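You operate a simulated robot arm through the tools that you are given. There is no shell and no other tool. Be economical: measure what you need, move in short steps, check, and stop when the job is done.

You are at the controls of a simulated robot arm. One attempt, no reset.

TASK
Move the black hose end to the green-neck bottle, shut the lower drawer, rinse once and shut the valve.
Fine: pull the lower drawer well out first; open the rinse valve, push RINSE, then shut the valve; the rest stays.

It is judged by the outcome, as a careful person would: the job done as asked, and still so three seconds after it is handed in. It fails if anything else is knocked over, pushed out of place, dropped, spilled or broken.

THE ROBOT
A 7-joint arm with a two-finger parallel gripper, fixed in place. Base frame: the origin is at the foot of the arm, x ahead of it, y to its left, z up. Units: m, rad, N and s.
With the tool pointing down near the work surface it reaches from about 0.1 to 0.74 m from the base axis. Its first joint turns from -2.007 to 2.007 rad. Payload 3.91 kg.
The TCP is the grasp point between the finger pads, 0.03 m short of the fingertips. In the tool frame z runs along the fingers and y along their closing line. The gripper opens to 0.11 m. The fingers are 0.02 m wide and 0.01 m thick; the gripper's body (0.048 by 0.112 m) begins 0.055 m behind the TCP.
Orientation is that of the tool frame in the base frame, as a unit quaternion [x, y, z, w]. With the fingers straight down and closing along the base's y, the tool's x points along the base's -x, its y along +y and its z along -z.

THE INTERFACE
- The arm moves only by the tool send_rows. Its argument "increments" is a list that holds one entry, the list of rows, each a list of 6 numbers: the shift along the tool's x, y, z in m, then the turn, a rotation vector about the tool's x, y, z in rad. In form: [[[x, y, z, rx, ry, rz], ...]]. A call has 1 to 12 rows; each row is the pose to reach, as a shift and turn from the pose commanded when the call began, along the tool's axes at that moment. "gripper" is the opening, from 0 (shut) to 1 (fully open), set as the call begins (left out, the last holds). A row lasts 0.2 s, in which the tool goes at most 0.05 m and 0.15 rad; a call with a longer step from one row to the next is refused whole, and so is a gripper value outside its range. A pose out of reach is approached as far as the arm can. The call stops where the force on the tool passes 40 N (or 10 N more than at its start, if that is more) or the arm is blocked; 0.2 s more then pass. Each finger travels about 0.153 m/s and halts on what it meets, pressing with about 40 N; the grip force reading is that of the motor and also rises with nothing between the fingers. The clock runs only during rows and for 0.2 s after the last one: add rows that repeat a pose to give the fingers time. The reply holds the time, the measured pose of the TCP, the force on the tool along the base axes, the opening and the grip force, in the units named above and with some noise.
- Cameras (640 x 400 px; columns grow to the right, rows downward): "scene" is fixed at [0.3861, -0.6461, 1.3416]; the picture's right is [0.93, -0.37, 0.00], its down [-0.13, -0.33, -0.93] and it looks along [0.35, 0.87, -0.36] (base axes); focal length 308 px, centre (320, 200). "wrist" rides on the gripper at [0.072, 0.017, -0.103] in the tool frame; the picture's right is [-0.23, 0.97, 0.00], its down [-0.76, -0.18, -0.62] and it looks along [-0.61, -0.14, 0.78] (tool axes); focal length 222 px, centre (320, 200). There is no depth. A picture from a camera that has moved, and an enlarged one, comes with that camera's place and axes in the base frame and with its lens. The place of the scene camera against the robot may be out by one fixed shift of up to 0.025 m in any direction.
- get_image(camera): a new picture of that camera. It takes no simulated time.
- raise_lower(by): slides the trunk up (or, below 0, down) by that many m; the arm rides with it, the base frame stays. It gives what a move gives, with no picture.
- inspect(camera, box): a new picture of the part [left, top, right, bottom] of that camera's present view, enlarged. It takes no simulated time.
- finish_job(): hands the job in; it is judged then, once.

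Work in short steps. Places have to be worked out from the pictures, the camera data and where the tool is seen: move nearer, look again, correct. Check each grasp and each placing, and mend what went wrong. You have 120 turns and 76 pictures in all, those below and enlarged ones among them. Open the gripper and draw the arm clear of the work before you hand the job in, unless the task says otherwise.

The tools are called after "Call:" as a command line: name --argument value ..., lists and objects as JSON in quotes. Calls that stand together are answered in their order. send_rows: Moves the arm, as the interface text tells. Its arguments: {"type":"object","properties":{"increments":{"type":"array","items":{"type":"array","items":{"type":"array","items":{"type":"number"}}}},"gripper":{"type":"number"}},"required":["increments"]} The other tools are called the same way: raise_lower (by) slides the trunk up or down; get_image (camera) takes a picture; inspect (camera, box) takes an enlarged picture of a part of a camera's view; finish_job () hands the job in.

At the start:

```text
time_s: 0.0
ee_pos: [0.47, 0.0922, 1.2574]
orientation: [0.0, 1.0, 0.001, 0.001]
wrist_force: [0.8, 0.6, 0.5]
finger_gap: 0.11
finger_force: 0.1
trunk travel left (down, up): [-0.775, 0.215]
```

scene: 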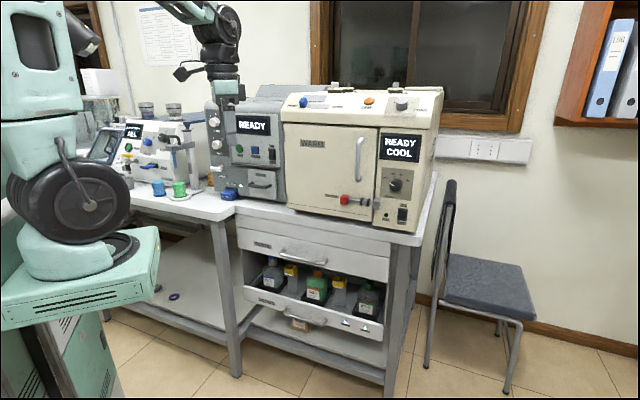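
wrist: 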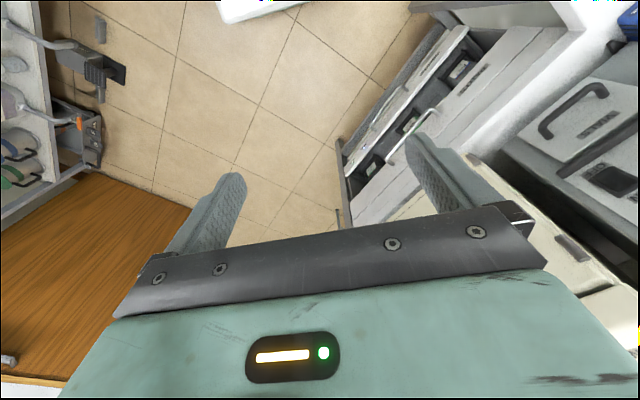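

I start with enlarged looks at the drawers and the bench devices in the scene view.

Call:
inspect --camera "scene" --box '[225, 210, 425, 345]'

Call:
inspect --camera "scene" --box '[200, 80, 450, 236]'

Call:
inspect --camera "scene" --box '[80, 90, 240, 210]'

```text
2.96 times, centred on (325, 278) of scene
camera zoom: at [0.3861, -0.6461, 1.3416], right [0.93, -0.37, 0.0], down [-0.13, -0.33, -0.93], along [0.35, 0.87, -0.36], focal length 912 px, centre (305, -30)
```

zoom: 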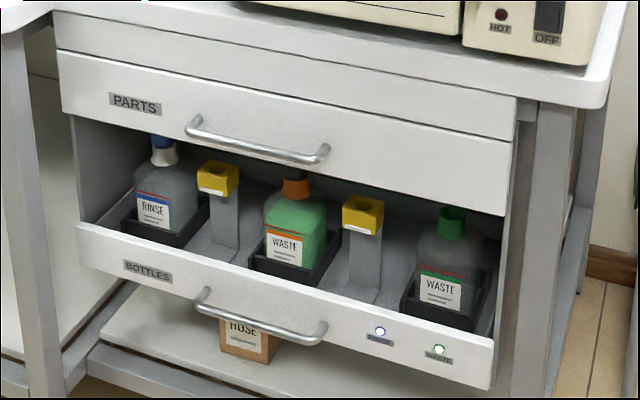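

```text
2.56 times, centred on (325, 158) of scene
camera zoom: at [0.3861, -0.6461, 1.3416], right [0.93, -0.37, 0.0], down [-0.13, -0.33, -0.93], along [0.35, 0.87, -0.36], focal length 788 px, centre (307, 308)
```

zoom: 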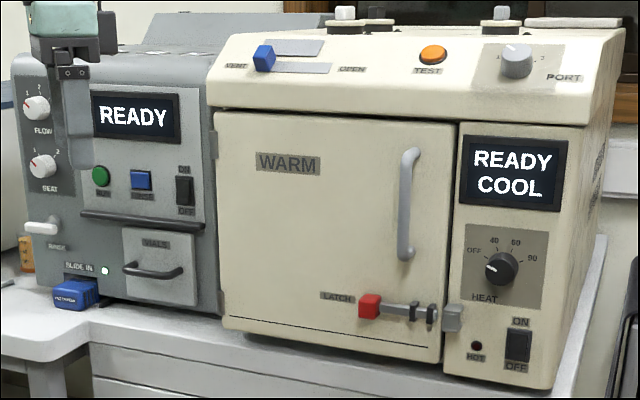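

```text
3.33 times, centred on (160, 150) of scene
camera zoom: at [0.3861, -0.6461, 1.3416], right [0.93, -0.37, 0.0], down [-0.13, -0.33, -0.93], along [0.35, 0.87, -0.36], focal length 1026 px, centre (853, 367)
```

zoom: 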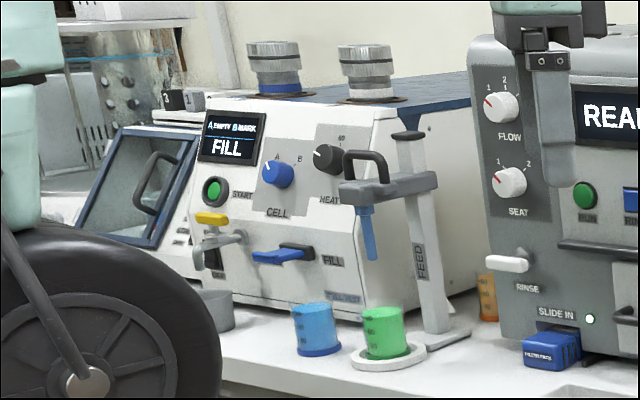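

I put the BOTTLES drawer front's left corner near (0.49, 0.42, 0.575), with its face running along about (0.72, -0.69), so it pulls out along roughly (-0.69, -0.72). I'll yaw the tool 45° to face the drawers, lower the trunk and look.

Call:
send_rows --increments '[[[0, 0, 0, 0, 0, -0.13], [0, 0, 0, 0, 0, -0.26], [0, 0, 0, 0, 0, -0.39], [0, 0, 0, 0, 0, -0.52], [0, 0, 0, 0, 0, -0.65], [0, 0, 0, 0, 0, -0.785]]]'

Call:
raise_lower --by -0.35

Call:
get_image --camera "wrist"

Call:
get_image --camera "scene"

```text
time_s: 1.4
ee_pos: [0.4724, 0.0927, 1.2576]
orientation: [-0.385, 0.923, -0.001, 0.0]
wrist_force: [0.0, -0.1, -0.1]
finger_gap: 0.1099
finger_force: 0.1
trunk travel left (down, up): [-0.775, 0.215]
```

```text
time_s: 4.8
ee_pos: [0.4726, 0.0923, 0.9069]
orientation: [-0.383, 0.924, 0.0, 0.0]
wrist_force: [0.6, 0.3, 0.6]
finger_gap: 0.1099
finger_force: 0.0
trunk travel left (down, up): [-0.425, 0.565]
```

```text
70 pictures are left
camera wrist: at [0.4073, 0.0531, 1.0105], right [-0.53, 0.85, 0.0], down [0.66, 0.41, 0.62], along [0.53, 0.33, -0.78], focal length 222 px, centre (320, 200)
```

wrist: 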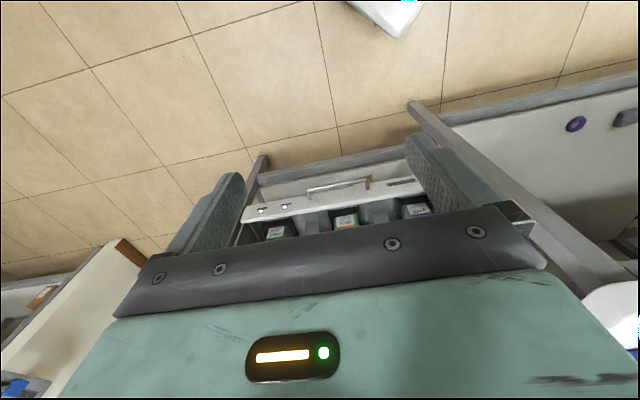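

```text
69 pictures are left
```

scene: 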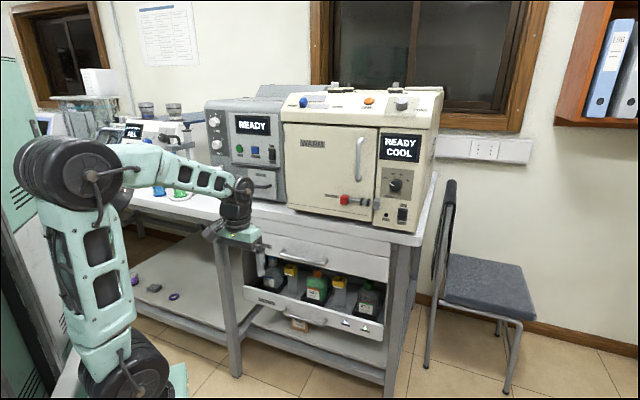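

The handle is visible in the wrist view. I'll enlarge it to triangulate the drawer front better.

Call:
inspect --camera "wrist" --box '[220, 130, 440, 260]'

```text
2.91 times, centred on (330, 195) of wrist
camera zoom: at [0.4073, 0.0531, 1.0105], right [-0.53, 0.85, 0.0], down [0.66, 0.41, 0.62], along [0.53, 0.33, -0.78], focal length 646 px, centre (291, 214)
```

zoom: 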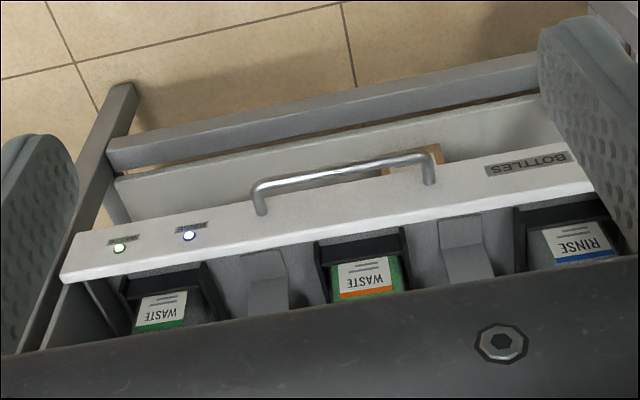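

Triangulated handle centre: about (0.70, 0.297, 0.47), with the drawer axis at 45° and outward direction (-0.707, -0.707). I'll roll the tool so the fingers close across the bar, then tilt it towards the drawer.

Call:
send_rows --increments '[[[0, 0, 0, 0, 0, 0.143], [0, 0, 0, 0, 0, 0.286], [0, 0, 0, 0, 0, 0.429], [0, 0, 0, 0, 0, 0.571], [0, 0, 0, 0, 0, 0.714], [0, 0, 0, 0, 0, 0.857], [0, 0, 0, 0, 0, 1.0], [0, 0, 0, 0, 0, 1.143], [0, 0, 0, 0, 0, 1.286], [0, 0, 0, 0, 0, 1.429], [0, 0, 0, 0, 0, 1.571]]]' --gripper 0.7

Call:
send_rows --increments '[[[0, 0, 0, -0.14, 0, 0], [0, 0, 0, -0.28, 0, 0], [0, 0, 0, -0.42, 0, 0], [0, 0, 0, -0.56, 0, 0], [0, 0, 0, -0.7, 0, 0], [0, 0, 0, -0.84, 0, 0], [0, 0, 0, -0.98, 0, 0], [0, 0, 0, -1.12, 0, 0], [0, 0, 0, -1.22, 0, 0]]]'

Call:
raise_lower --by -0.3

Call:
get_image --camera "wrist"

Call:
get_image --camera "scene"

```text
time_s: 7.2
ee_pos: [0.471, 0.0921, 0.908]
orientation: [0.384, 0.923, 0.0, 0.0]
wrist_force: [0.3, -1.0, -0.2]
finger_gap: 0.0771
finger_force: 0.1
trunk travel left (down, up): [-0.425, 0.565]
```

```text
time_s: 9.2
ee_pos: [0.5373, 0.1307, 0.9641]
orientation: [0.315, 0.758, 0.529, 0.218]
wrist_force: [-0.3, 0.1, 0.3]
finger_gap: 0.0768
finger_force: 0.1
out of reach, approached as far as the arm can: row 4, 5, 6, 7, 8, 9
trunk travel left (down, up): [-0.425, 0.565]
```

```text
time_s: 12.2
ee_pos: [0.5366, 0.1306, 0.6629]
orientation: [0.314, 0.758, 0.528, 0.218]
wrist_force: [-0.8, -0.6, -0.3]
finger_gap: 0.0771
finger_force: 0.0
trunk travel left (down, up): [-0.125, 0.865]
```

```text
67 pictures are left
camera wrist: at [0.4199, 0.1169, 0.7147], right [0.4, 0.08, 0.91], down [0.08, -1.0, 0.05], along [0.91, 0.06, -0.4], focal length 222 px, centre (320, 200)
```

wrist: 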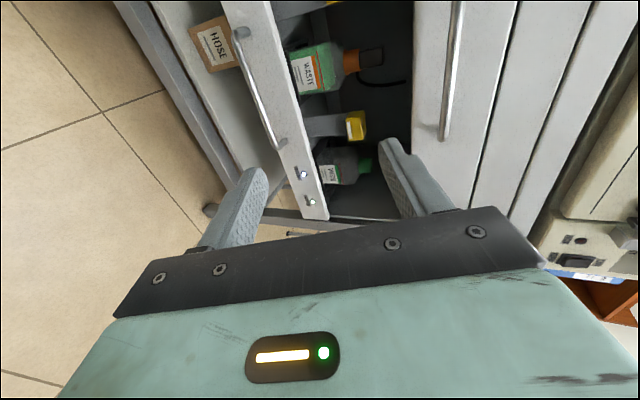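

```text
66 pictures are left
```

scene: 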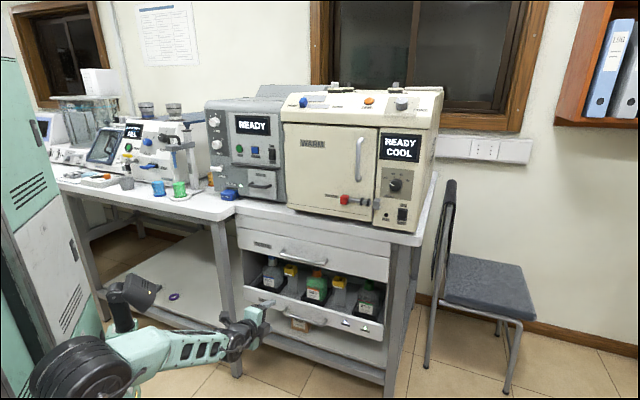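

The handle is confirmed near (0.70, 0.31, 0.47), and the hose and its arch in the orange-neck bottle are now visible. I'll lower the trunk 0.12 and advance along the tool axis, stopping short.

Call:
raise_lower --by -0.12

Call:
send_rows --increments '[[[0, 0, 0.04, 0, 0, 0], [0, 0, 0.08, 0, 0, 0], [0, 0, 0.11, 0, 0, 0]]]'

Call:
get_image --camera "wrist"

Call:
inspect --camera "scene" --box '[210, 230, 410, 355]'

```text
time_s: 13.7
ee_pos: [0.536, 0.1311, 0.5429]
orientation: [0.315, 0.758, 0.528, 0.218]
wrist_force: [-0.7, -0.5, 0.1]
finger_gap: 0.077
finger_force: 0.0
trunk travel left (down, up): [-0.005, 0.985]
```

```text
time_s: 14.5
ee_pos: [0.6099, 0.2045, 0.5058]
orientation: [0.314, 0.758, 0.528, 0.219]
wrist_force: [-0.1, 1.4, -0.5]
finger_gap: 0.0767
finger_force: 0.0
trunk travel left (down, up): [-0.005, 0.985]
```

```text
65 pictures are left
camera wrist: at [0.4931, 0.1906, 0.5577], right [0.4, 0.08, 0.91], down [0.08, -1.0, 0.05], along [0.91, 0.06, -0.4], focal length 222 px, centre (320, 200)
```

wrist: 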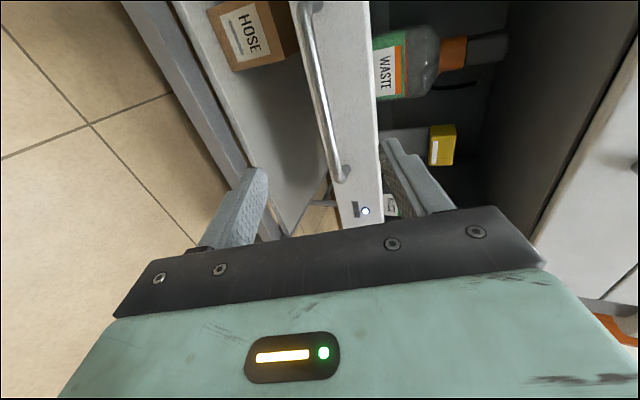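

```text
3.20 times, centred on (310, 292) of scene
camera zoom: at [0.3861, -0.6461, 1.3416], right [0.93, -0.37, 0.0], down [-0.13, -0.33, -0.93], along [0.35, 0.87, -0.36], focal length 985 px, centre (352, -96)
```

zoom: 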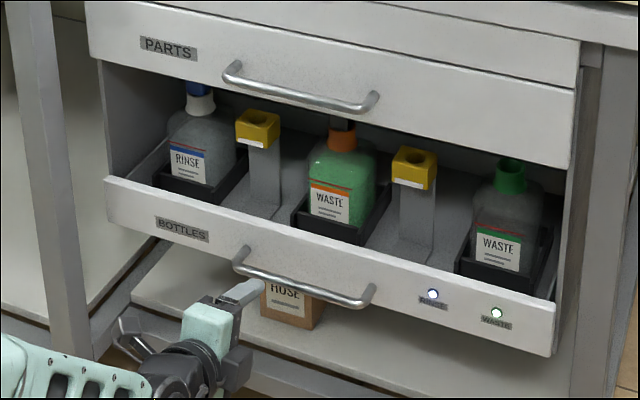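

Triangulated again: the handle bar runs from (0.66, 0.383) to (0.793, 0.247) at z about 0.457. I'll advance most of the way, slightly raised, then check.

Call:
send_rows --increments '[[[0, 0.003, 0.04, 0, 0, 0], [0, 0.007, 0.08, 0, 0, 0], [0, 0.01, 0.11, 0, 0, 0]]]'

Call:
get_image --camera "wrist"

Call:
inspect --camera "scene" --box '[230, 250, 390, 350]'

```text
time_s: 15.3
ee_pos: [0.6858, 0.2785, 0.4781]
orientation: [0.314, 0.759, 0.527, 0.219]
wrist_force: [-0.3, 0.5, 0.2]
finger_gap: 0.077
finger_force: 0.1
trunk travel left (down, up): [-0.005, 0.985]
```

```text
63 pictures are left
camera wrist: at [0.5691, 0.2653, 0.5286], right [0.4, 0.08, 0.91], down [0.08, -1.0, 0.05], along [0.91, 0.06, -0.4], focal length 222 px, centre (320, 200)
```

wrist: 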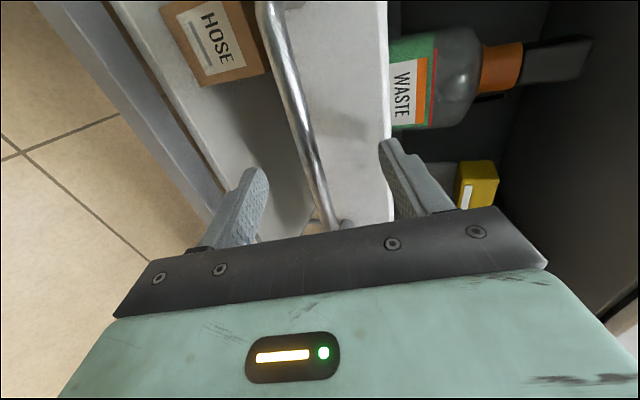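

```text
4.00 times, centred on (310, 300) of scene
camera zoom: at [0.3861, -0.6461, 1.3416], right [0.93, -0.37, 0.0], down [-0.13, -0.33, -0.93], along [0.35, 0.87, -0.36], focal length 1231 px, centre (360, -200)
```

zoom: 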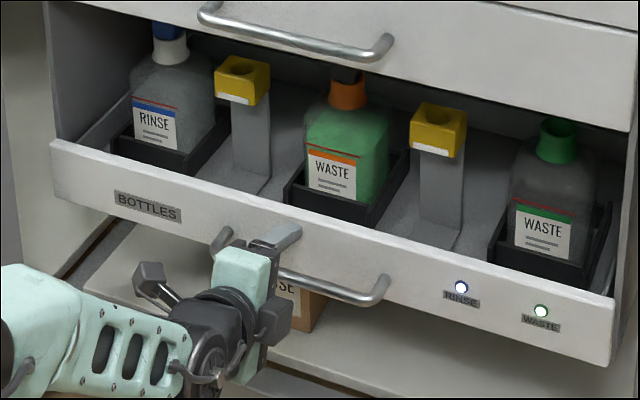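

The bar sits between the fingers. I'll narrow them a little, advance 0.043 and then close.

Call:
send_rows --increments '[[[0, 0, 0.0, 0, 0, 0], [0, 0, 0.02, 0, 0, 0], [0, 0, 0.043, 0, 0, 0]]]' --gripper 0.5

Call:
send_rows --increments '[[[0, 0, 0, 0, 0, 0], [0, 0, 0, 0, 0, 0], [0, 0, 0, 0, 0, 0]]]' --gripper 0

Call:
get_image --camera "wrist"

```text
time_s: 16.0
ee_pos: [0.6997, 0.2915, 0.4694]
orientation: [0.312, 0.758, 0.529, 0.219]
wrist_force: [-21.6, -18.4, 7.4]
finger_gap: 0.0537
finger_force: 0.1
trunk travel left (down, up): [-0.005, 0.985]
stopped in row 3: the force on the tool passed its limit (the readings are from after the stop); the commanded pose is now the measured one
```

```text
time_s: 16.8
ee_pos: [0.6993, 0.2924, 0.465]
orientation: [0.314, 0.76, 0.526, 0.217]
wrist_force: [-9.7, -7.6, -18.8]
finger_gap: 0.0127
finger_force: 44.7
trunk travel left (down, up): [-0.005, 0.985]
```

```text
61 pictures are left
camera wrist: at [0.583, 0.2796, 0.5171], right [0.4, 0.08, 0.91], down [0.08, -1.0, 0.05], along [0.91, 0.05, -0.41], focal length 222 px, centre (320, 200)
```

wrist: 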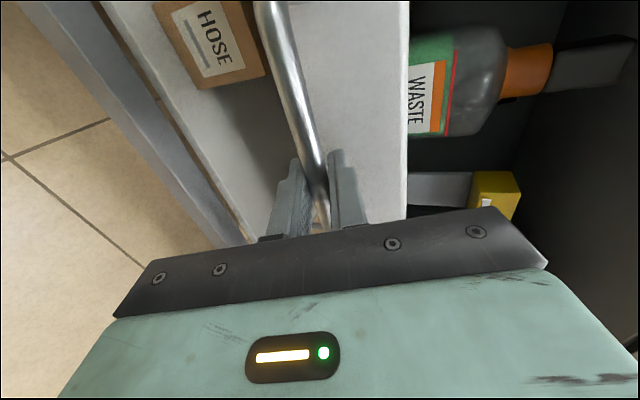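

The bar is held with a gap of 12.7 mm. I pull straight out along (-0.707, -0.707, 0) by 0.1 m.

Call:
send_rows --increments '[[[0, -0.0052, -0.0141, 0, 0, 0], [0, -0.0104, -0.0282, 0, 0, 0], [0, -0.0173, -0.047, 0, 0, 0], [0, -0.026, -0.0705, 0, 0, 0], [0, -0.0347, -0.094, 0, 0, 0]]]'

Call:
get_image --camera "scene"

```text
time_s: 18.0
ee_pos: [0.6276, 0.2197, 0.4653]
orientation: [0.313, 0.76, 0.526, 0.217]
wrist_force: [-2.6, 3.5, -35.4]
finger_gap: 0.0127
finger_force: 45.1
trunk travel left (down, up): [-0.005, 0.985]
```

```text
60 pictures are left
```

scene: 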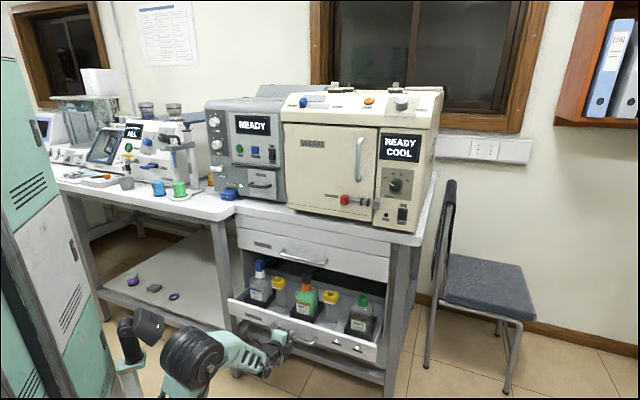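

The drawer slides. The -35 N in z says I'm pressing up on the bar, so I continue the pull with a slight drop.

Call:
send_rows --increments '[[[0, -0.004, 0.001, 0, 0, 0], [0, -0.0109, -0.0178, 0, 0, 0], [0, -0.0179, -0.0366, 0, 0, 0], [0, -0.0248, -0.0554, 0, 0, 0], [0, -0.0317, -0.0742, 0, 0, 0], [0, -0.0386, -0.093, 0, 0, 0]]]'

```text
time_s: 19.4
ee_pos: [0.5686, 0.162, 0.4673]
orientation: [0.312, 0.763, 0.524, 0.215]
wrist_force: [-12.6, 11.0, -42.0]
finger_gap: 0.013
finger_force: 44.8
out of reach, approached as far as the arm can: row 6
trunk travel left (down, up): [-0.005, 0.985]
```

About 0.185 m is pulled so far, but this tilted pose is running out of reach. I'll release, back off along the tool axis, and re-grasp with a steeper tool.

Call:
send_rows --increments '[[[0, 0, 0, 0, 0, 0], [0, 0, 0, 0, 0, 0], [0, 0, -0.02, 0, 0, 0], [0, 0, -0.04, 0, 0, 0], [0, 0, -0.06, 0, 0, 0]]]' --gripper 0.6

```text
time_s: 20.6
ee_pos: [0.5601, 0.1354, 0.514]
orientation: [0.313, 0.758, 0.529, 0.219]
wrist_force: [0.6, 0.0, 0.0]
finger_gap: 0.0658
finger_force: 0.1
out of reach, approached as far as the arm can: row 3, 4, 5
trunk travel left (down, up): [-0.005, 0.985]
```

Released and clear. I raise the trunk, bring the tool back to pointing straight down, and look.

Call:
raise_lower --by 0.3

Call:
send_rows --increments '[[[0, 0, 0, 0.14, 0, 0], [0, 0, 0, 0.28, 0, 0], [0, 0, 0, 0.42, 0, 0], [0, 0, 0, 0.56, 0, 0], [0, 0, 0, 0.7, 0, 0], [0, 0, 0, 0.84, 0, 0], [0, 0, 0, 0.98, 0, 0], [0, 0, 0, 1.12, 0, 0], [0, 0, 0, 1.21, 0, 0]]]'

Call:
get_image --camera "wrist"

Call:
get_image --camera "scene"

```text
time_s: 23.6
ee_pos: [0.5603, 0.1357, 0.814]
orientation: [0.312, 0.758, 0.528, 0.22]
wrist_force: [0.1, 0.1, 1.1]
finger_gap: 0.066
finger_force: 0.0
trunk travel left (down, up): [-0.305, 0.685]
```

```text
time_s: 25.6
ee_pos: [0.4717, 0.1118, 0.6348]
orientation: [0.108, 0.983, 0.14, 0.049]
wrist_force: [2.1, -4.4, -1.0]
finger_gap: 0.0663
finger_force: 0.0
out of reach, approached as far as the arm can: row 3, 4, 5, 6, 7, 8, 9
trunk travel left (down, up): [-0.305, 0.685]
```

```text
59 pictures are left
camera wrist: at [0.3904, 0.1148, 0.7341], right [0.41, 0.86, 0.29], down [0.63, -0.5, 0.59], along [0.66, -0.06, -0.75], focal length 222 px, centre (320, 200)
```

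wrist: 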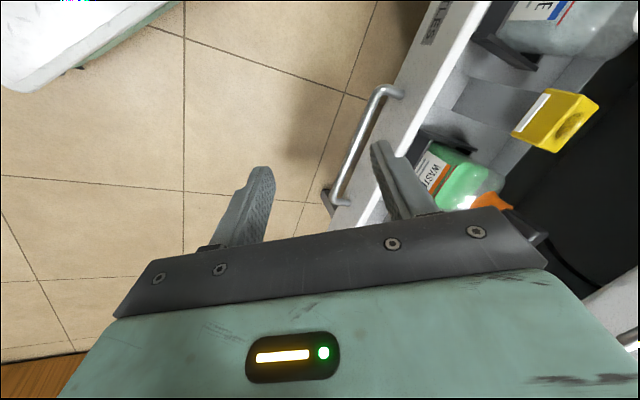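

```text
58 pictures are left
```

scene: 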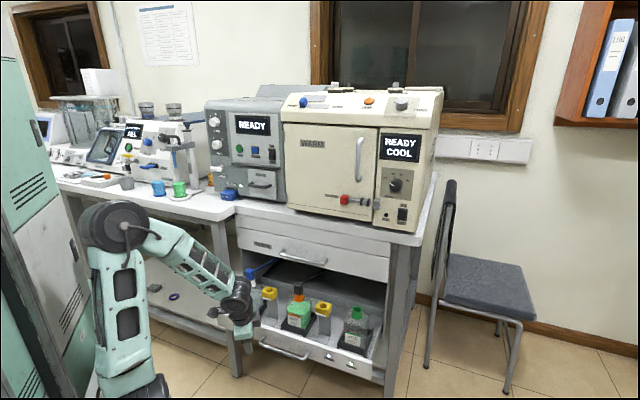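

The steep pose needs a higher shoulder. I'll raise the trunk further and re-level the tool from there.

Call:
raise_lower --by 0.25

Call:
send_rows --increments '[[[0, 0, 0, 0, 0, 0]]]'

```text
time_s: 28.2
ee_pos: [0.5483, -0.0266, 0.8845]
orientation: [0.331, 0.932, 0.125, 0.078]
wrist_force: [0.5, 0.4, 0.4]
finger_gap: 0.0659
finger_force: 0.1
trunk travel left (down, up): [-0.555, 0.435]
```

```text
time_s: 28.6
ee_pos: [0.5489, -0.0257, 0.8851]
orientation: [0.33, 0.932, 0.126, 0.079]
wrist_force: [0.3, -0.4, 0.0]
finger_gap: 0.066
finger_force: 0.0
trunk travel left (down, up): [-0.555, 0.435]
```

I correct the remaining tilt to get straight down with the fingers closing along the drawer axis.

Call:
send_rows --increments '[[[0, 0, 0, 0.098, 0.017, 0.035], [0, 0, 0, 0.197, 0.033, 0.069], [0, 0, 0, 0.295, 0.05, 0.104]]]'

Call:
get_image --camera "wrist"

```text
time_s: 29.4
ee_pos: [0.5413, -0.0389, 0.8709]
orientation: [0.338, 0.932, 0.11, 0.067]
wrist_force: [-0.2, -0.5, -0.1]
finger_gap: 0.0659
finger_force: 0.0
out of reach, approached as far as the arm can: row 1, 2, 3
trunk travel left (down, up): [-0.555, 0.435]
```

```text
57 pictures are left
camera wrist: at [0.4746, 0.0041, 0.971], right [0.77, 0.58, 0.26], down [0.35, -0.72, 0.6], along [0.53, -0.37, -0.76], focal length 222 px, centre (320, 200)
```

wrist: 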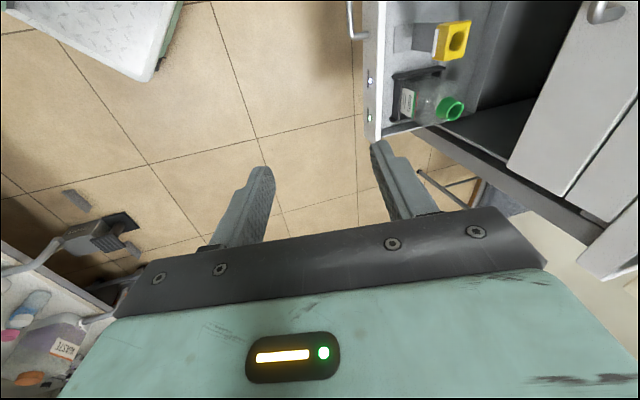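

The commanded pose and the measured one have diverged, so I'll ask for a move up and back to bring the arm into a comfortable region.

Call:
send_rows --increments '[[[0, -0.03, -0.03, -0.1, -0.017, -0.035], [0, -0.06, -0.06, -0.2, -0.034, -0.07], [0, -0.09, -0.09, -0.295, -0.05, -0.104], [0, -0.09, -0.12, -0.295, -0.05, -0.104], [0, -0.09, -0.12, -0.295, -0.05, -0.104], [0, -0.09, -0.12, -0.295, -0.05, -0.104]]]'

```text
time_s: 30.8
ee_pos: [0.4927, -0.1389, 0.9917]
orientation: [0.277, 0.921, 0.234, 0.144]
wrist_force: [0.0, 0.4, 0.9]
finger_gap: 0.0656
finger_force: 0.1
out of reach, approached as far as the arm can: row 1, 2, 3, 4, 5, 6
trunk travel left (down, up): [-0.555, 0.435]
```

The command frame does follow the measured pose. Now higher relative to the shoulder, I retry levelling the tool.

Call:
send_rows --increments '[[[0, 0, 0, 0.11, 0.018, 0.04], [0, 0, 0, 0.22, 0.036, 0.08], [0, 0, 0, 0.33, 0.053, 0.118], [0, 0, 0, 0.44, 0.07, 0.157], [0, 0, 0, 0.55, 0.088, 0.197], [0, 0, 0, 0.55, 0.088, 0.197]]]'

Call:
get_image --camera "scene"

```text
time_s: 32.2
ee_pos: [0.4777, -0.2335, 0.9322]
orientation: [0.381, 0.924, 0.004, 0.001]
wrist_force: [0.4, 0.3, 0.6]
finger_gap: 0.066
finger_force: 0.1
out of reach, approached as far as the arm can: row 2, 3, 4, 5, 6
trunk travel left (down, up): [-0.555, 0.435]
```

```text
56 pictures are left
```

scene: 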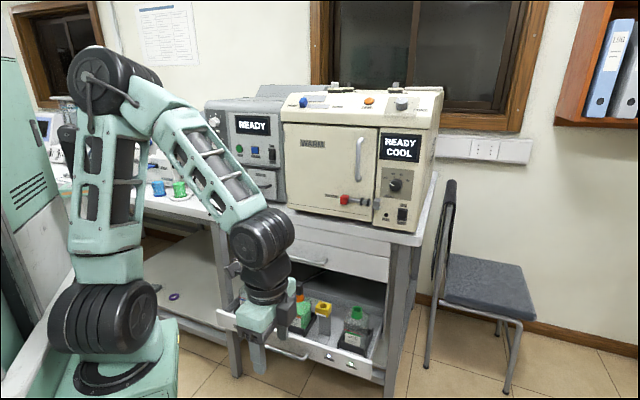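

The tool is vertical again. I shift it at this height to above the handle, about (0.582, 0.175).

Call:
send_rows --increments '[[[0.0215, 0.036, 0, 0, 0, 0], [0.043, 0.072, 0, 0, 0, 0], [0.0645, 0.108, 0, 0, 0, 0], [0.086, 0.144, 0, 0, 0, 0], [0.1075, 0.18, 0, 0, 0, 0], [0.129, 0.216, 0, 0, 0, 0], [0.15, 0.252, 0, 0, 0, 0], [0.172, 0.288, 0, 0, 0, 0], [0.194, 0.324, 0, 0, 0, 0], [0.215, 0.362, 0, 0, 0, 0]]]'

Call:
get_image --camera "wrist"

Call:
get_image --camera "scene"

```text
time_s: 34.4
ee_pos: [0.5105, 0.0422, 0.841]
orientation: [0.325, 0.936, 0.118, 0.074]
wrist_force: [-0.1, 0.9, -0.3]
finger_gap: 0.0658
finger_force: 0.0
out of reach, approached as far as the arm can: row 1, 2, 3, 4, 5, 6, 7, 8, 9, 10
trunk travel left (down, up): [-0.555, 0.435]
```

```text
55 pictures are left
camera wrist: at [0.4397, 0.0825, 0.9405], right [0.75, 0.6, 0.28], down [0.35, -0.72, 0.6], along [0.56, -0.35, -0.75], focal length 222 px, centre (320, 200)
```

wrist: 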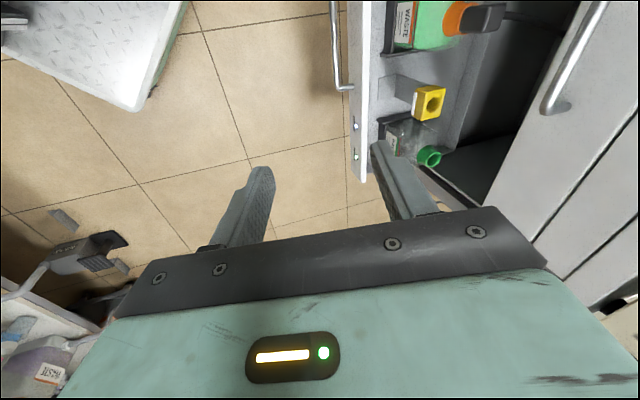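

```text
54 pictures are left
```

scene: 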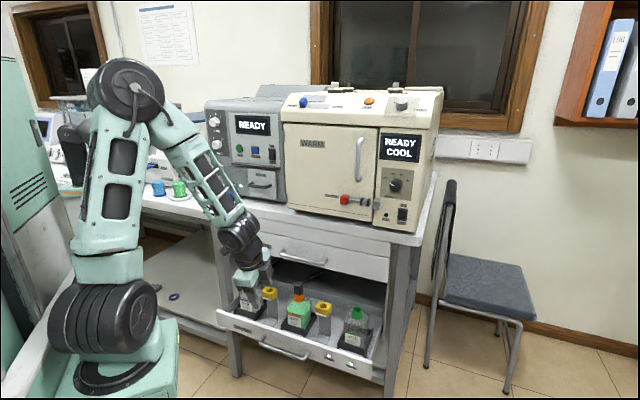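

The steep pose works best when the TCP is about 0.48 above the trunk reference, so I should be raising the arm and lowering the trunk. First I lift the tool about 0.2 while re-levelling.

Call:
send_rows --increments '[[[0, 0, -0.04, 0, 0, 0], [0, 0, -0.08, 0, 0, 0], [0, 0, -0.12, 0, 0, 0], [0, 0, -0.16, 0, 0, 0], [0, 0, -0.2, 0, 0, 0], [0, 0, -0.2, 0, 0, 0]]]'

```text
time_s: 35.8
ee_pos: [0.5156, -0.0559, 0.9098]
orientation: [0.324, 0.935, 0.121, 0.074]
wrist_force: [-0.4, 0.5, -0.5]
finger_gap: 0.066
finger_force: 0.1
out of reach, approached as far as the arm can: row 1, 2, 3, 4, 5, 6
trunk travel left (down, up): [-0.555, 0.435]
```

Some wrist joint seems to be at its limit, so I unwind the yaw towards the starting orientation while going up.

Call:
send_rows --increments '[[[0, 0, -0.02, 0, 0, -0.13], [0, 0, -0.04, 0, 0, -0.26], [0, 0, -0.06, 0, 0, -0.39], [0, 0, -0.08, 0, 0, -0.52], [0, 0, -0.1, 0, 0, -0.65], [0, 0, -0.12, 0, 0, -0.785], [0, 0, -0.12, 0, 0, -0.785]]]'

Call:
get_image --camera "scene"

```text
time_s: 37.4
ee_pos: [0.4957, -0.0821, 1.0197]
orientation: [-0.058, 0.989, 0.08, 0.113]
wrist_force: [-0.1, 0.7, -1.0]
finger_gap: 0.0662
finger_force: 0.0
out of reach, approached as far as the arm can: row 6, 7
trunk travel left (down, up): [-0.555, 0.435]
```

```text
53 pictures are left
```

scene: 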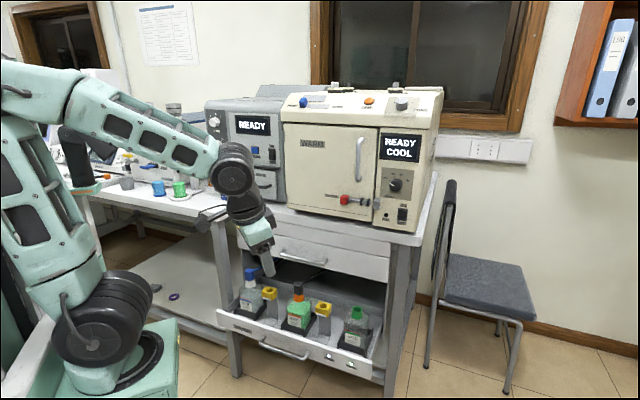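

That freed the arm. I level the tool fully from here.

Call:
send_rows --increments '[[[0, 0, -0.01, 0.053, 0.075, 0.039], [0, 0, -0.02, 0.107, 0.15, 0.077], [0, 0, -0.02, 0.16, 0.226, 0.116], [0, 0, -0.02, 0.16, 0.226, 0.116]]]'

```text
time_s: 38.4
ee_pos: [0.5087, -0.0829, 1.0289]
orientation: [0.0, 1.0, 0.004, 0.0]
wrist_force: [-0.6, -1.0, 0.5]
finger_gap: 0.0662
finger_force: 0.1
out of reach, approached as far as the arm can: row 2, 3, 4
trunk travel left (down, up): [-0.555, 0.435]
```

Level now. I return to the comfortable start-like position, then yaw so the fingers close along the drawer axis.

Call:
send_rows --increments '[[[0.01, 0.04, -0.005, 0, 0, 0], [0.02, 0.08, -0.005, 0, 0, 0], [0.03, 0.12, -0.005, 0, 0, 0], [0.04, 0.173, -0.005, 0, 0, 0], [0.04, 0.173, -0.005, 0, 0, 0.13], [0.04, 0.173, -0.005, 0, 0, 0.26], [0.04, 0.173, -0.005, 0, 0, 0.39], [0.04, 0.173, -0.005, 0, 0, 0.52], [0.04, 0.173, -0.005, 0, 0, 0.65], [0.04, 0.173, -0.005, 0, 0, 0.785]]]'

Call:
get_image --camera "scene"

```text
refused: row 4 steps farther than a row can; nothing moved
```

```text
52 pictures are left
```

scene: 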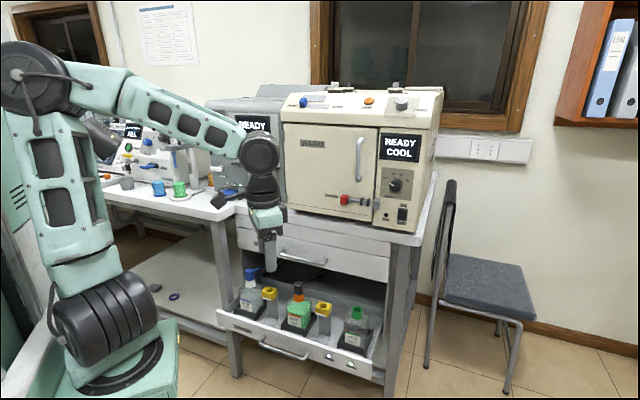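

Row 4 was a hair too long, so I respace it.

Call:
send_rows --increments '[[[0.01, 0.044, -0.005, 0, 0, 0], [0.02, 0.088, -0.005, 0, 0, 0], [0.03, 0.131, -0.005, 0, 0, 0], [0.04, 0.173, -0.005, 0, 0, 0], [0.04, 0.173, -0.005, 0, 0, 0.13], [0.04, 0.173, -0.005, 0, 0, 0.26], [0.04, 0.173, -0.005, 0, 0, 0.39], [0.04, 0.173, -0.005, 0, 0, 0.52], [0.04, 0.173, -0.005, 0, 0, 0.65], [0.04, 0.173, -0.005, 0, 0, 0.785]]]'

```text
time_s: 40.6
ee_pos: [0.5084, -0.0786, 0.8626]
orientation: [0.316, 0.946, 0.066, 0.034]
wrist_force: [0.8, -0.6, 0.2]
finger_gap: 0.0659
finger_force: 0.0
out of reach, approached as far as the arm can: row 1, 2, 3, 4, 5, 6, 7, 8, 9, 10
trunk travel left (down, up): [-0.555, 0.435]
```

The arm got caught in an awkward posture again when yawing this way. The opposite yaw (camera facing the drawers) worked earlier and suits everything else, so I unwind to it while rising.

Call:
send_rows --increments '[[[0, 0, -0.02, 0.01, 0.012, -0.13], [0, 0, -0.04, 0.02, 0.024, -0.26], [0, 0, -0.06, 0.03, 0.036, -0.39], [0, 0, -0.08, 0.04, 0.048, -0.52], [0, 0, -0.1, 0.05, 0.06, -0.65], [0, 0, -0.12, 0.06, 0.072, -0.78], [0, 0, -0.14, 0.07, 0.084, -0.91], [0, 0, -0.16, 0.08, 0.096, -1.04], [0, 0, -0.17, 0.09, 0.108, -1.17], [0, 0, -0.17, 0.1, 0.12, -1.3], [0, 0, -0.17, 0.105, 0.124, -1.428], [0, 0, -0.17, 0.105, 0.124, -1.428]]]'

Call:
get_image --camera "scene"

```text
time_s: 43.2
ee_pos: [0.511, -0.0871, 1.0292]
orientation: [-0.385, 0.923, 0.002, 0.0]
wrist_force: [-0.4, 0.5, 0.4]
finger_gap: 0.066
finger_force: 0.0
out of reach, approached as far as the arm can: row 9, 10, 11, 12
trunk travel left (down, up): [-0.555, 0.435]
```

```text
51 pictures are left
```

scene: 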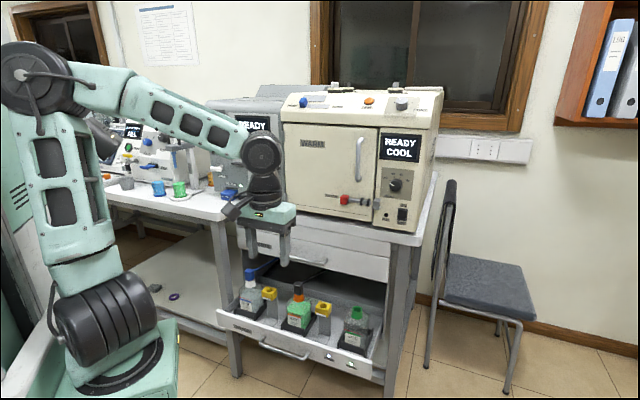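

Level again, with the camera facing the drawers. I test a small move in base +y, slightly lower.

Call:
send_rows --increments '[[[-0.028, 0.028, 0.01, 0, 0, 0], [-0.057, 0.057, 0.02, 0, 0, 0], [-0.085, 0.085, 0.03, 0, 0, 0], [-0.085, 0.085, 0.03, 0, 0, 0]]]'

```text
time_s: 44.2
ee_pos: [0.5107, 0.0342, 0.9975]
orientation: [-0.384, 0.923, -0.001, -0.002]
wrist_force: [0.6, -0.2, -0.2]
finger_gap: 0.0659
finger_force: 0.0
trunk travel left (down, up): [-0.555, 0.435]
```

It works freely now. I look at the drawer from here.

Call:
get_image --camera "wrist"

Call:
inspect --camera "scene" --box '[205, 245, 405, 370]'

```text
50 pictures are left
camera wrist: at [0.4458, -0.0053, 1.1017], right [-0.53, 0.85, 0.0], down [0.66, 0.42, 0.62], along [0.53, 0.33, -0.78], focal length 222 px, centre (320, 200)
```

wrist: 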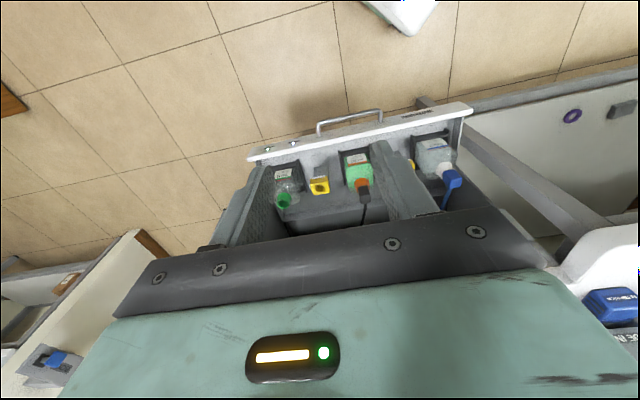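

```text
3.20 times, centred on (305, 308) of scene
camera zoom: at [0.3861, -0.6461, 1.3416], right [0.93, -0.37, 0.0], down [-0.13, -0.33, -0.93], along [0.35, 0.87, -0.36], focal length 985 px, centre (368, -144)
```

zoom: 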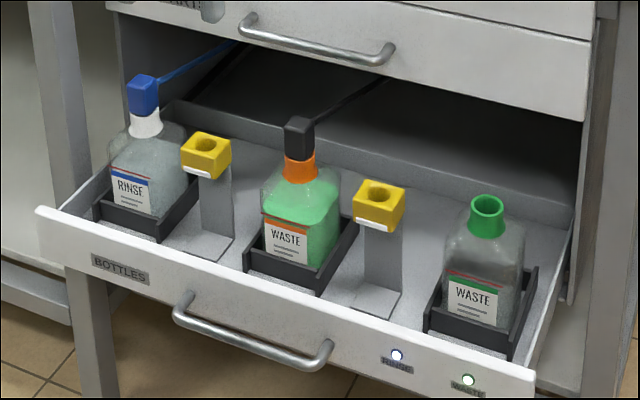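

The drawer is out and everything is exposed: the black hose end sits on the orange neck, and the green neck is open. I enlarge the wrist view to measure positions.

Call:
inspect --camera "wrist" --box '[230, 90, 490, 240]'

```text
2.46 times, centred on (360, 165) of wrist
camera zoom: at [0.4458, -0.0053, 1.1017], right [-0.53, 0.85, 0.0], down [0.66, 0.42, 0.62], along [0.53, 0.33, -0.78], focal length 547 px, centre (222, 286)
```

zoom: 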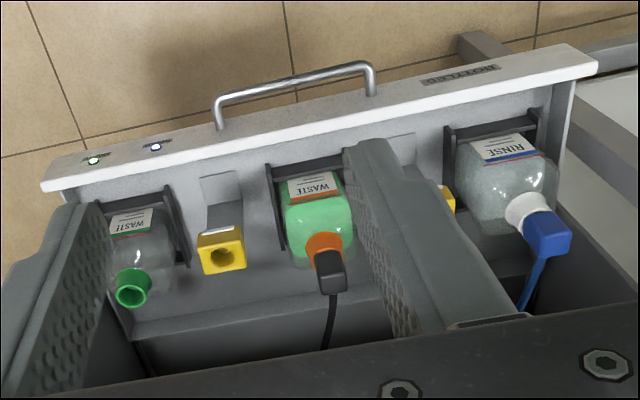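

The green neck at about (0.83, 0.11) is beyond tool-down reach, so the drawer must come out roughly 0.2 m more. I'll hook closed fingertips over the inside of the front panel, in front of the left yellow post, with the tool tilted 20°. First I position above it.

Call:
send_rows --increments '[[[-0.03, 0.025, 0, 0, 0, 0], [-0.06, 0.05, 0, 0, 0, 0], [-0.09, 0.075, 0, 0, 0, 0], [-0.12, 0.1, 0, 0, 0, 0], [-0.15, 0.125, 0, 0, 0, 0], [-0.18, 0.14, 0, 0, 0, 0], [-0.197, 0.153, 0, 0, 0, 0], [-0.197, 0.153, 0, 0, -0.12, 0], [-0.197, 0.153, 0, 0, -0.24, 0], [-0.197, 0.153, 0, 0, -0.35, 0]]]' --gripper 0

Call:
raise_lower --by -0.36

Call:
get_image --camera "wrist"

Call:
get_image --camera "scene"

```text
time_s: 46.4
ee_pos: [0.5407, 0.276, 0.9979]
orientation: [-0.377, 0.91, 0.067, 0.161]
wrist_force: [-0.4, 0.2, -0.5]
finger_gap: 0.0001
finger_force: 37.9
out of reach, approached as far as the arm can: row 4, 5, 6, 7, 8, 9, 10
trunk travel left (down, up): [-0.555, 0.435]
```

```text
time_s: 49.9
ee_pos: [0.5402, 0.2753, 0.6368]
orientation: [-0.378, 0.909, 0.067, 0.161]
wrist_force: [-0.7, -0.2, 0.5]
finger_gap: 0.0001
finger_force: 37.8
trunk travel left (down, up): [-0.195, 0.795]
```

```text
47 pictures are left
camera wrist: at [0.4535, 0.2134, 0.7103], right [-0.54, 0.84, 0.08], down [0.48, 0.23, 0.85], along [0.69, 0.5, -0.53], focal length 222 px, centre (320, 200)
```

wrist: 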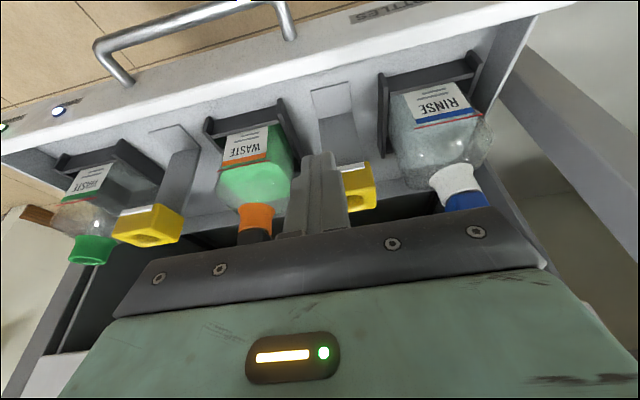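

```text
46 pictures are left
```

scene: 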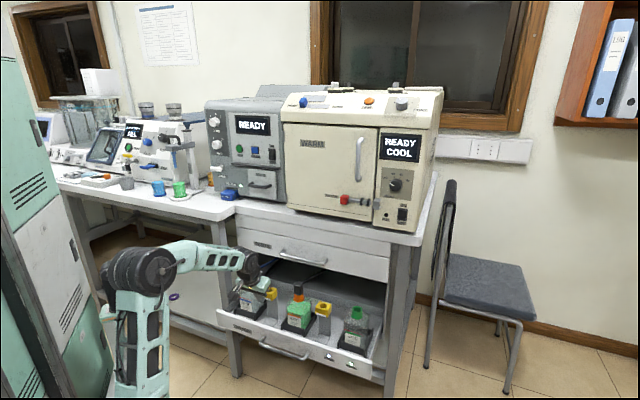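

The closed fingertips are at about n=0.587, z=0.61, over the gap between the panel and the post. I lower 0.08 and check before going below the panel edge.

Call:
raise_lower --by -0.08

Call:
get_image --camera "wrist"

Call:
inspect --camera "scene" --box '[205, 245, 405, 370]'

```text
time_s: 51.0
ee_pos: [0.5387, 0.2759, 0.5583]
orientation: [-0.378, 0.909, 0.067, 0.16]
wrist_force: [-0.9, -0.6, -0.8]
finger_gap: 0.0
finger_force: 37.6
trunk travel left (down, up): [-0.115, 0.875]
```

```text
45 pictures are left
camera wrist: at [0.4535, 0.2134, 0.6303], right [-0.54, 0.84, 0.08], down [0.48, 0.23, 0.85], along [0.69, 0.5, -0.53], focal length 222 px, centre (320, 200)
```

wrist: 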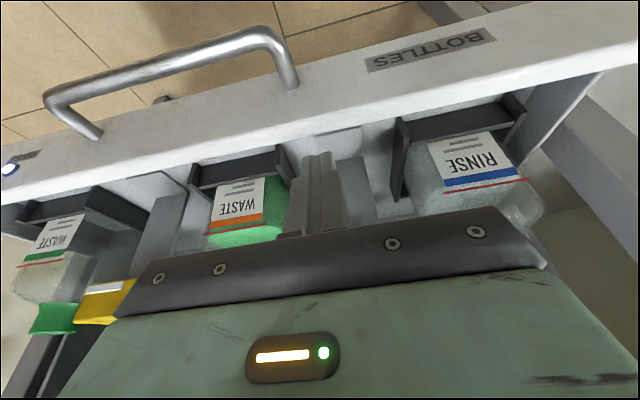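

```text
3.20 times, centred on (305, 308) of scene
camera zoom: at [0.3861, -0.6461, 1.3416], right [0.93, -0.37, 0.0], down [-0.13, -0.33, -0.93], along [0.35, 0.87, -0.36], focal length 985 px, centre (368, -144)
```

zoom: 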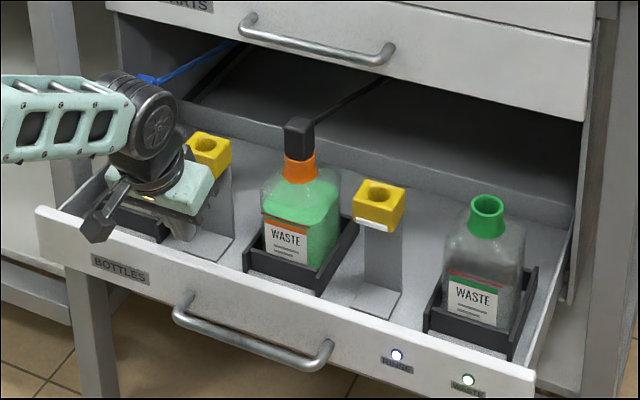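

The image shows the tips would clip the panel edge, so I shift 18 mm inward and then go down 45 mm, watching the force.

Call:
send_rows --increments '[[[-0.0169, 0, 0.0062, 0, 0, 0], [-0.0118, 0, 0.0203, 0, 0, 0], [-0.0067, 0, 0.0344, 0, 0, 0], [-0.0015, 0, 0.0485, 0, 0, 0]]]'

Call:
get_image --camera "wrist"

```text
time_s: 52.2
ee_pos: [0.5356, 0.272, 0.5399]
orientation: [-0.378, 0.907, 0.074, 0.168]
wrist_force: [-1.3, 0.5, 14.7]
finger_gap: 0.0
finger_force: 37.5
out of reach, approached as far as the arm can: row 1, 2, 3, 4
trunk travel left (down, up): [-0.115, 0.875]
stopped in row 4: the force on the tool passed its limit (the readings are from after the stop); the commanded pose is now the measured one
```

```text
43 pictures are left
camera wrist: at [0.4491, 0.2085, 0.61], right [-0.54, 0.84, 0.09], down [0.47, 0.22, 0.85], along [0.69, 0.5, -0.51], focal length 222 px, centre (320, 200)
```

wrist: 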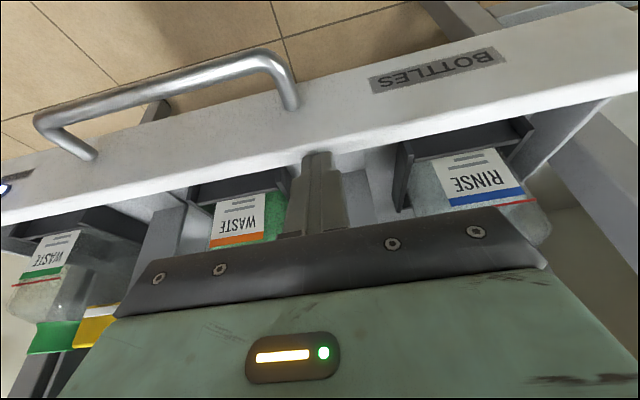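

The tips rest on the panel's top edge (z about 0.512). The arm is stretched high above its shoulder, so I raise the trunk 0.3 and lower the arm instead for better reach.

Call:
raise_lower --by 0.3

Call:
send_rows --increments '[[[0.0, 0, 0.03, 0, 0.05, 0], [-0.002, 0, 0.06, 0, 0.1, 0], [0.01, 0, 0.09, 0, 0.1, 0], [0.02, 0, 0.12, 0, 0.1, 0], [0.03, 0, 0.15, 0, 0.1, 0], [0.04, 0, 0.18, 0, 0.1, 0]]]'

```text
time_s: 55.2
ee_pos: [0.5349, 0.2714, 0.8393]
orientation: [-0.377, 0.908, 0.072, 0.166]
wrist_force: [-0.2, -0.4, -0.7]
finger_gap: 0.0
finger_force: 37.1
trunk travel left (down, up): [-0.415, 0.575]
```

```text
time_s: 56.6
ee_pos: [0.4978, 0.221, 0.7672]
orientation: [-0.381, 0.915, 0.054, 0.121]
wrist_force: [-0.9, 0.7, -0.5]
finger_gap: 0.0
finger_force: 37.8
out of reach, approached as far as the arm can: row 1, 2, 3, 4, 5, 6
trunk travel left (down, up): [-0.415, 0.575]
```

Descending relative to the shoulder is being limited. I look at the arm's posture.

Call:
get_image --camera "scene"

```text
42 pictures are left
```

scene: 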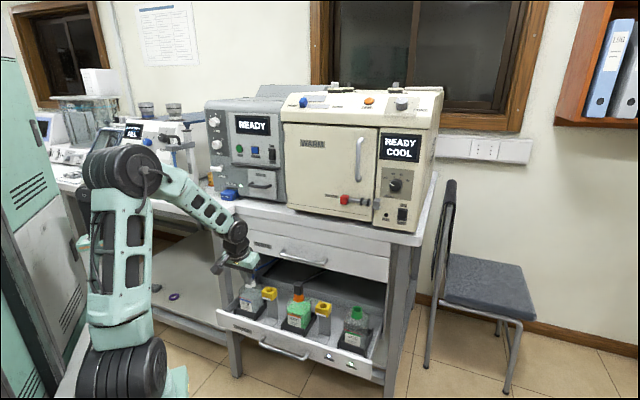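

I test how far the arm can go outward at this relative height, levelling the tool and advancing inward over the drawer at constant height.

Call:
send_rows --increments '[[[-0.03, 0, 0.008, 0, 0.08, 0], [-0.06, 0, 0.016, 0, 0.16, 0], [-0.09, 0, 0.023, 0, 0.24, 0], [-0.12, 0, 0.03, 0, 0.24, 0], [-0.12, 0, 0.03, 0, 0.24, 0], [-0.12, 0, 0.03, 0, 0.24, 0]]]'

```text
time_s: 58.0
ee_pos: [0.4945, 0.2086, 0.8259]
orientation: [-0.384, 0.923, 0.01, 0.01]
wrist_force: [0.2, 0.4, 0.1]
finger_gap: 0.0
finger_force: 37.4
out of reach, approached as far as the arm can: row 1, 2, 3, 4, 5, 6
trunk travel left (down, up): [-0.415, 0.575]
```

Forward motion stalls near r = 0.54 in this posture. I'll test the envelope at azimuth 0 with the neutral yaw: back off, unwind the yaw, and then extend along x.

Call:
send_rows --increments '[[[0.03, -0.02, 0, 0, 0, 0.13], [0.06, -0.04, 0, 0, 0, 0.26], [0.09, -0.06, 0, 0, 0, 0.39], [0.11, -0.08, 0, 0, 0, 0.52], [0.13, -0.1, 0, 0, 0, 0.65], [0.15, -0.12, 0, 0, 0, 0.785]]]'

Call:
send_rows --increments '[[[0, 0, 0.04, 0, 0, 0], [0, 0, 0.08, 0, 0, 0], [0, 0, 0.12, 0, 0, 0]]]'

Call:
send_rows --increments '[[[-0.04, 0, 0, 0, 0, 0], [-0.08, 0, 0, 0, 0, 0], [-0.12, 0, 0, 0, 0, 0], [-0.16, 0, 0, 0, 0, 0]]]'

Call:
get_image --camera "scene"

```text
time_s: 59.4
ee_pos: [0.4911, -0.0124, 0.8117]
orientation: [-0.006, 1.0, 0.016, 0.005]
wrist_force: [-0.3, 0.6, 0.3]
finger_gap: 0.0
finger_force: 37.1
out of reach, approached as far as the arm can: row 4, 5, 6
trunk travel left (down, up): [-0.415, 0.575]
```

```text
time_s: 60.2
ee_pos: [0.4847, -0.0099, 0.7041]
orientation: [-0.002, 1.0, 0.011, 0.006]
wrist_force: [0.3, 0.2, -0.5]
finger_gap: 0.0
finger_force: 37.8
out of reach, approached as far as the arm can: row 3
trunk travel left (down, up): [-0.415, 0.575]
```

```text
time_s: 61.2
ee_pos: [0.5619, -0.01, 0.7702]
orientation: [-0.003, 1.0, 0.014, 0.006]
wrist_force: [0.3, -0.1, -0.9]
finger_gap: 0.0004
finger_force: 38.1
out of reach, approached as far as the arm can: row 1, 2, 3, 4
trunk travel left (down, up): [-0.415, 0.575]
```

```text
41 pictures are left
```

scene: 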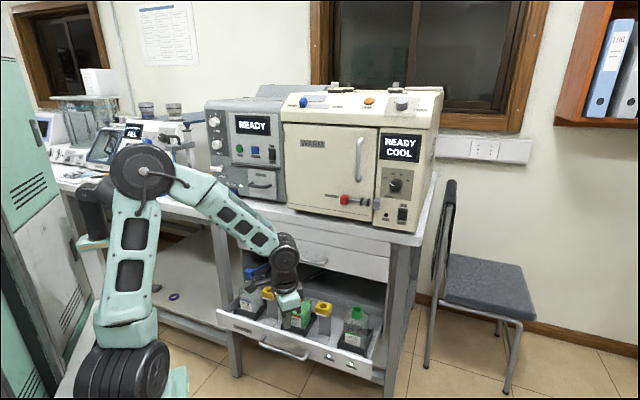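

Here forward motion also pushed upward. I probe whether higher relative height lets it extend: up 0.08, then forward.

Call:
send_rows --increments '[[[0, 0, -0.04, 0, 0, 0], [0, 0, -0.08, 0, 0, 0], [-0.04, 0, -0.08, 0, 0, 0], [-0.08, 0, -0.08, 0, 0, 0], [-0.12, 0, -0.08, 0, 0, 0], [-0.16, 0, -0.08, 0, 0, 0], [-0.16, 0, -0.08, 0, 0, 0]]]'

```text
time_s: 62.8
ee_pos: [0.6241, -0.0299, 0.8776]
orientation: [-0.004, 1.0, 0.013, 0.007]
wrist_force: [0.1, -0.2, -0.2]
finger_gap: 0.0002
finger_force: 37.7
out of reach, approached as far as the arm can: row 3, 4, 5, 6, 7
trunk travel left (down, up): [-0.415, 0.575]
```

Higher does extend further: the limit points fit a circle centred near r=0.31, z-T=0.57 with radius about 0.36. So I should work with the TCP about 0.55 above the trunk reference. I verify that.

Call:
send_rows --increments '[[[0, 0, -0.04, 0, 0, 0], [0, 0, -0.08, 0, 0, 0], [-0.02, 0, -0.11, 0, 0, 0], [-0.05, 0, -0.11, 0, 0, 0], [-0.08, 0, -0.11, 0, 0, 0], [-0.08, 0, -0.11, 0, 0, 0]]]'

```text
time_s: 64.2
ee_pos: [0.6438, -0.0409, 0.9863]
orientation: [-0.004, 1.0, 0.012, 0.006]
wrist_force: [0.6, 0.1, 0.4]
finger_gap: 0.0001
finger_force: 38.0
out of reach, approached as far as the arm can: row 3, 4, 5, 6
trunk travel left (down, up): [-0.415, 0.575]
```

Extension stops near r=0.645, with a sideways drift that suggests a twisted posture. I look at the joints in this extended state.

Call:
inspect --camera "scene" --box '[0, 60, 360, 400]'

```text
1.18 times, centred on (180, 230) of scene
camera zoom: at [0.3861, -0.6461, 1.3416], right [0.93, -0.37, 0.0], down [-0.13, -0.33, -0.93], along [0.35, 0.87, -0.36], focal length 362 px, centre (485, 165)
```

zoom: 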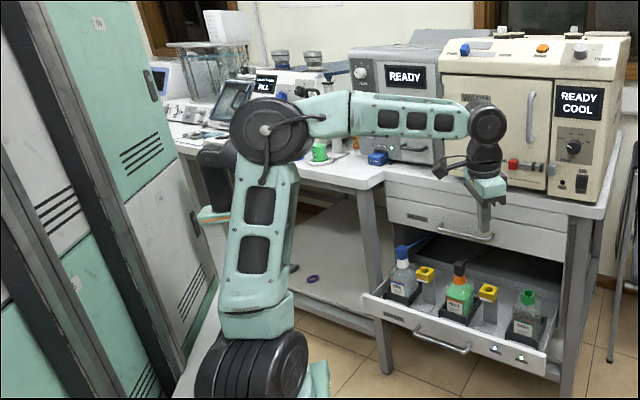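

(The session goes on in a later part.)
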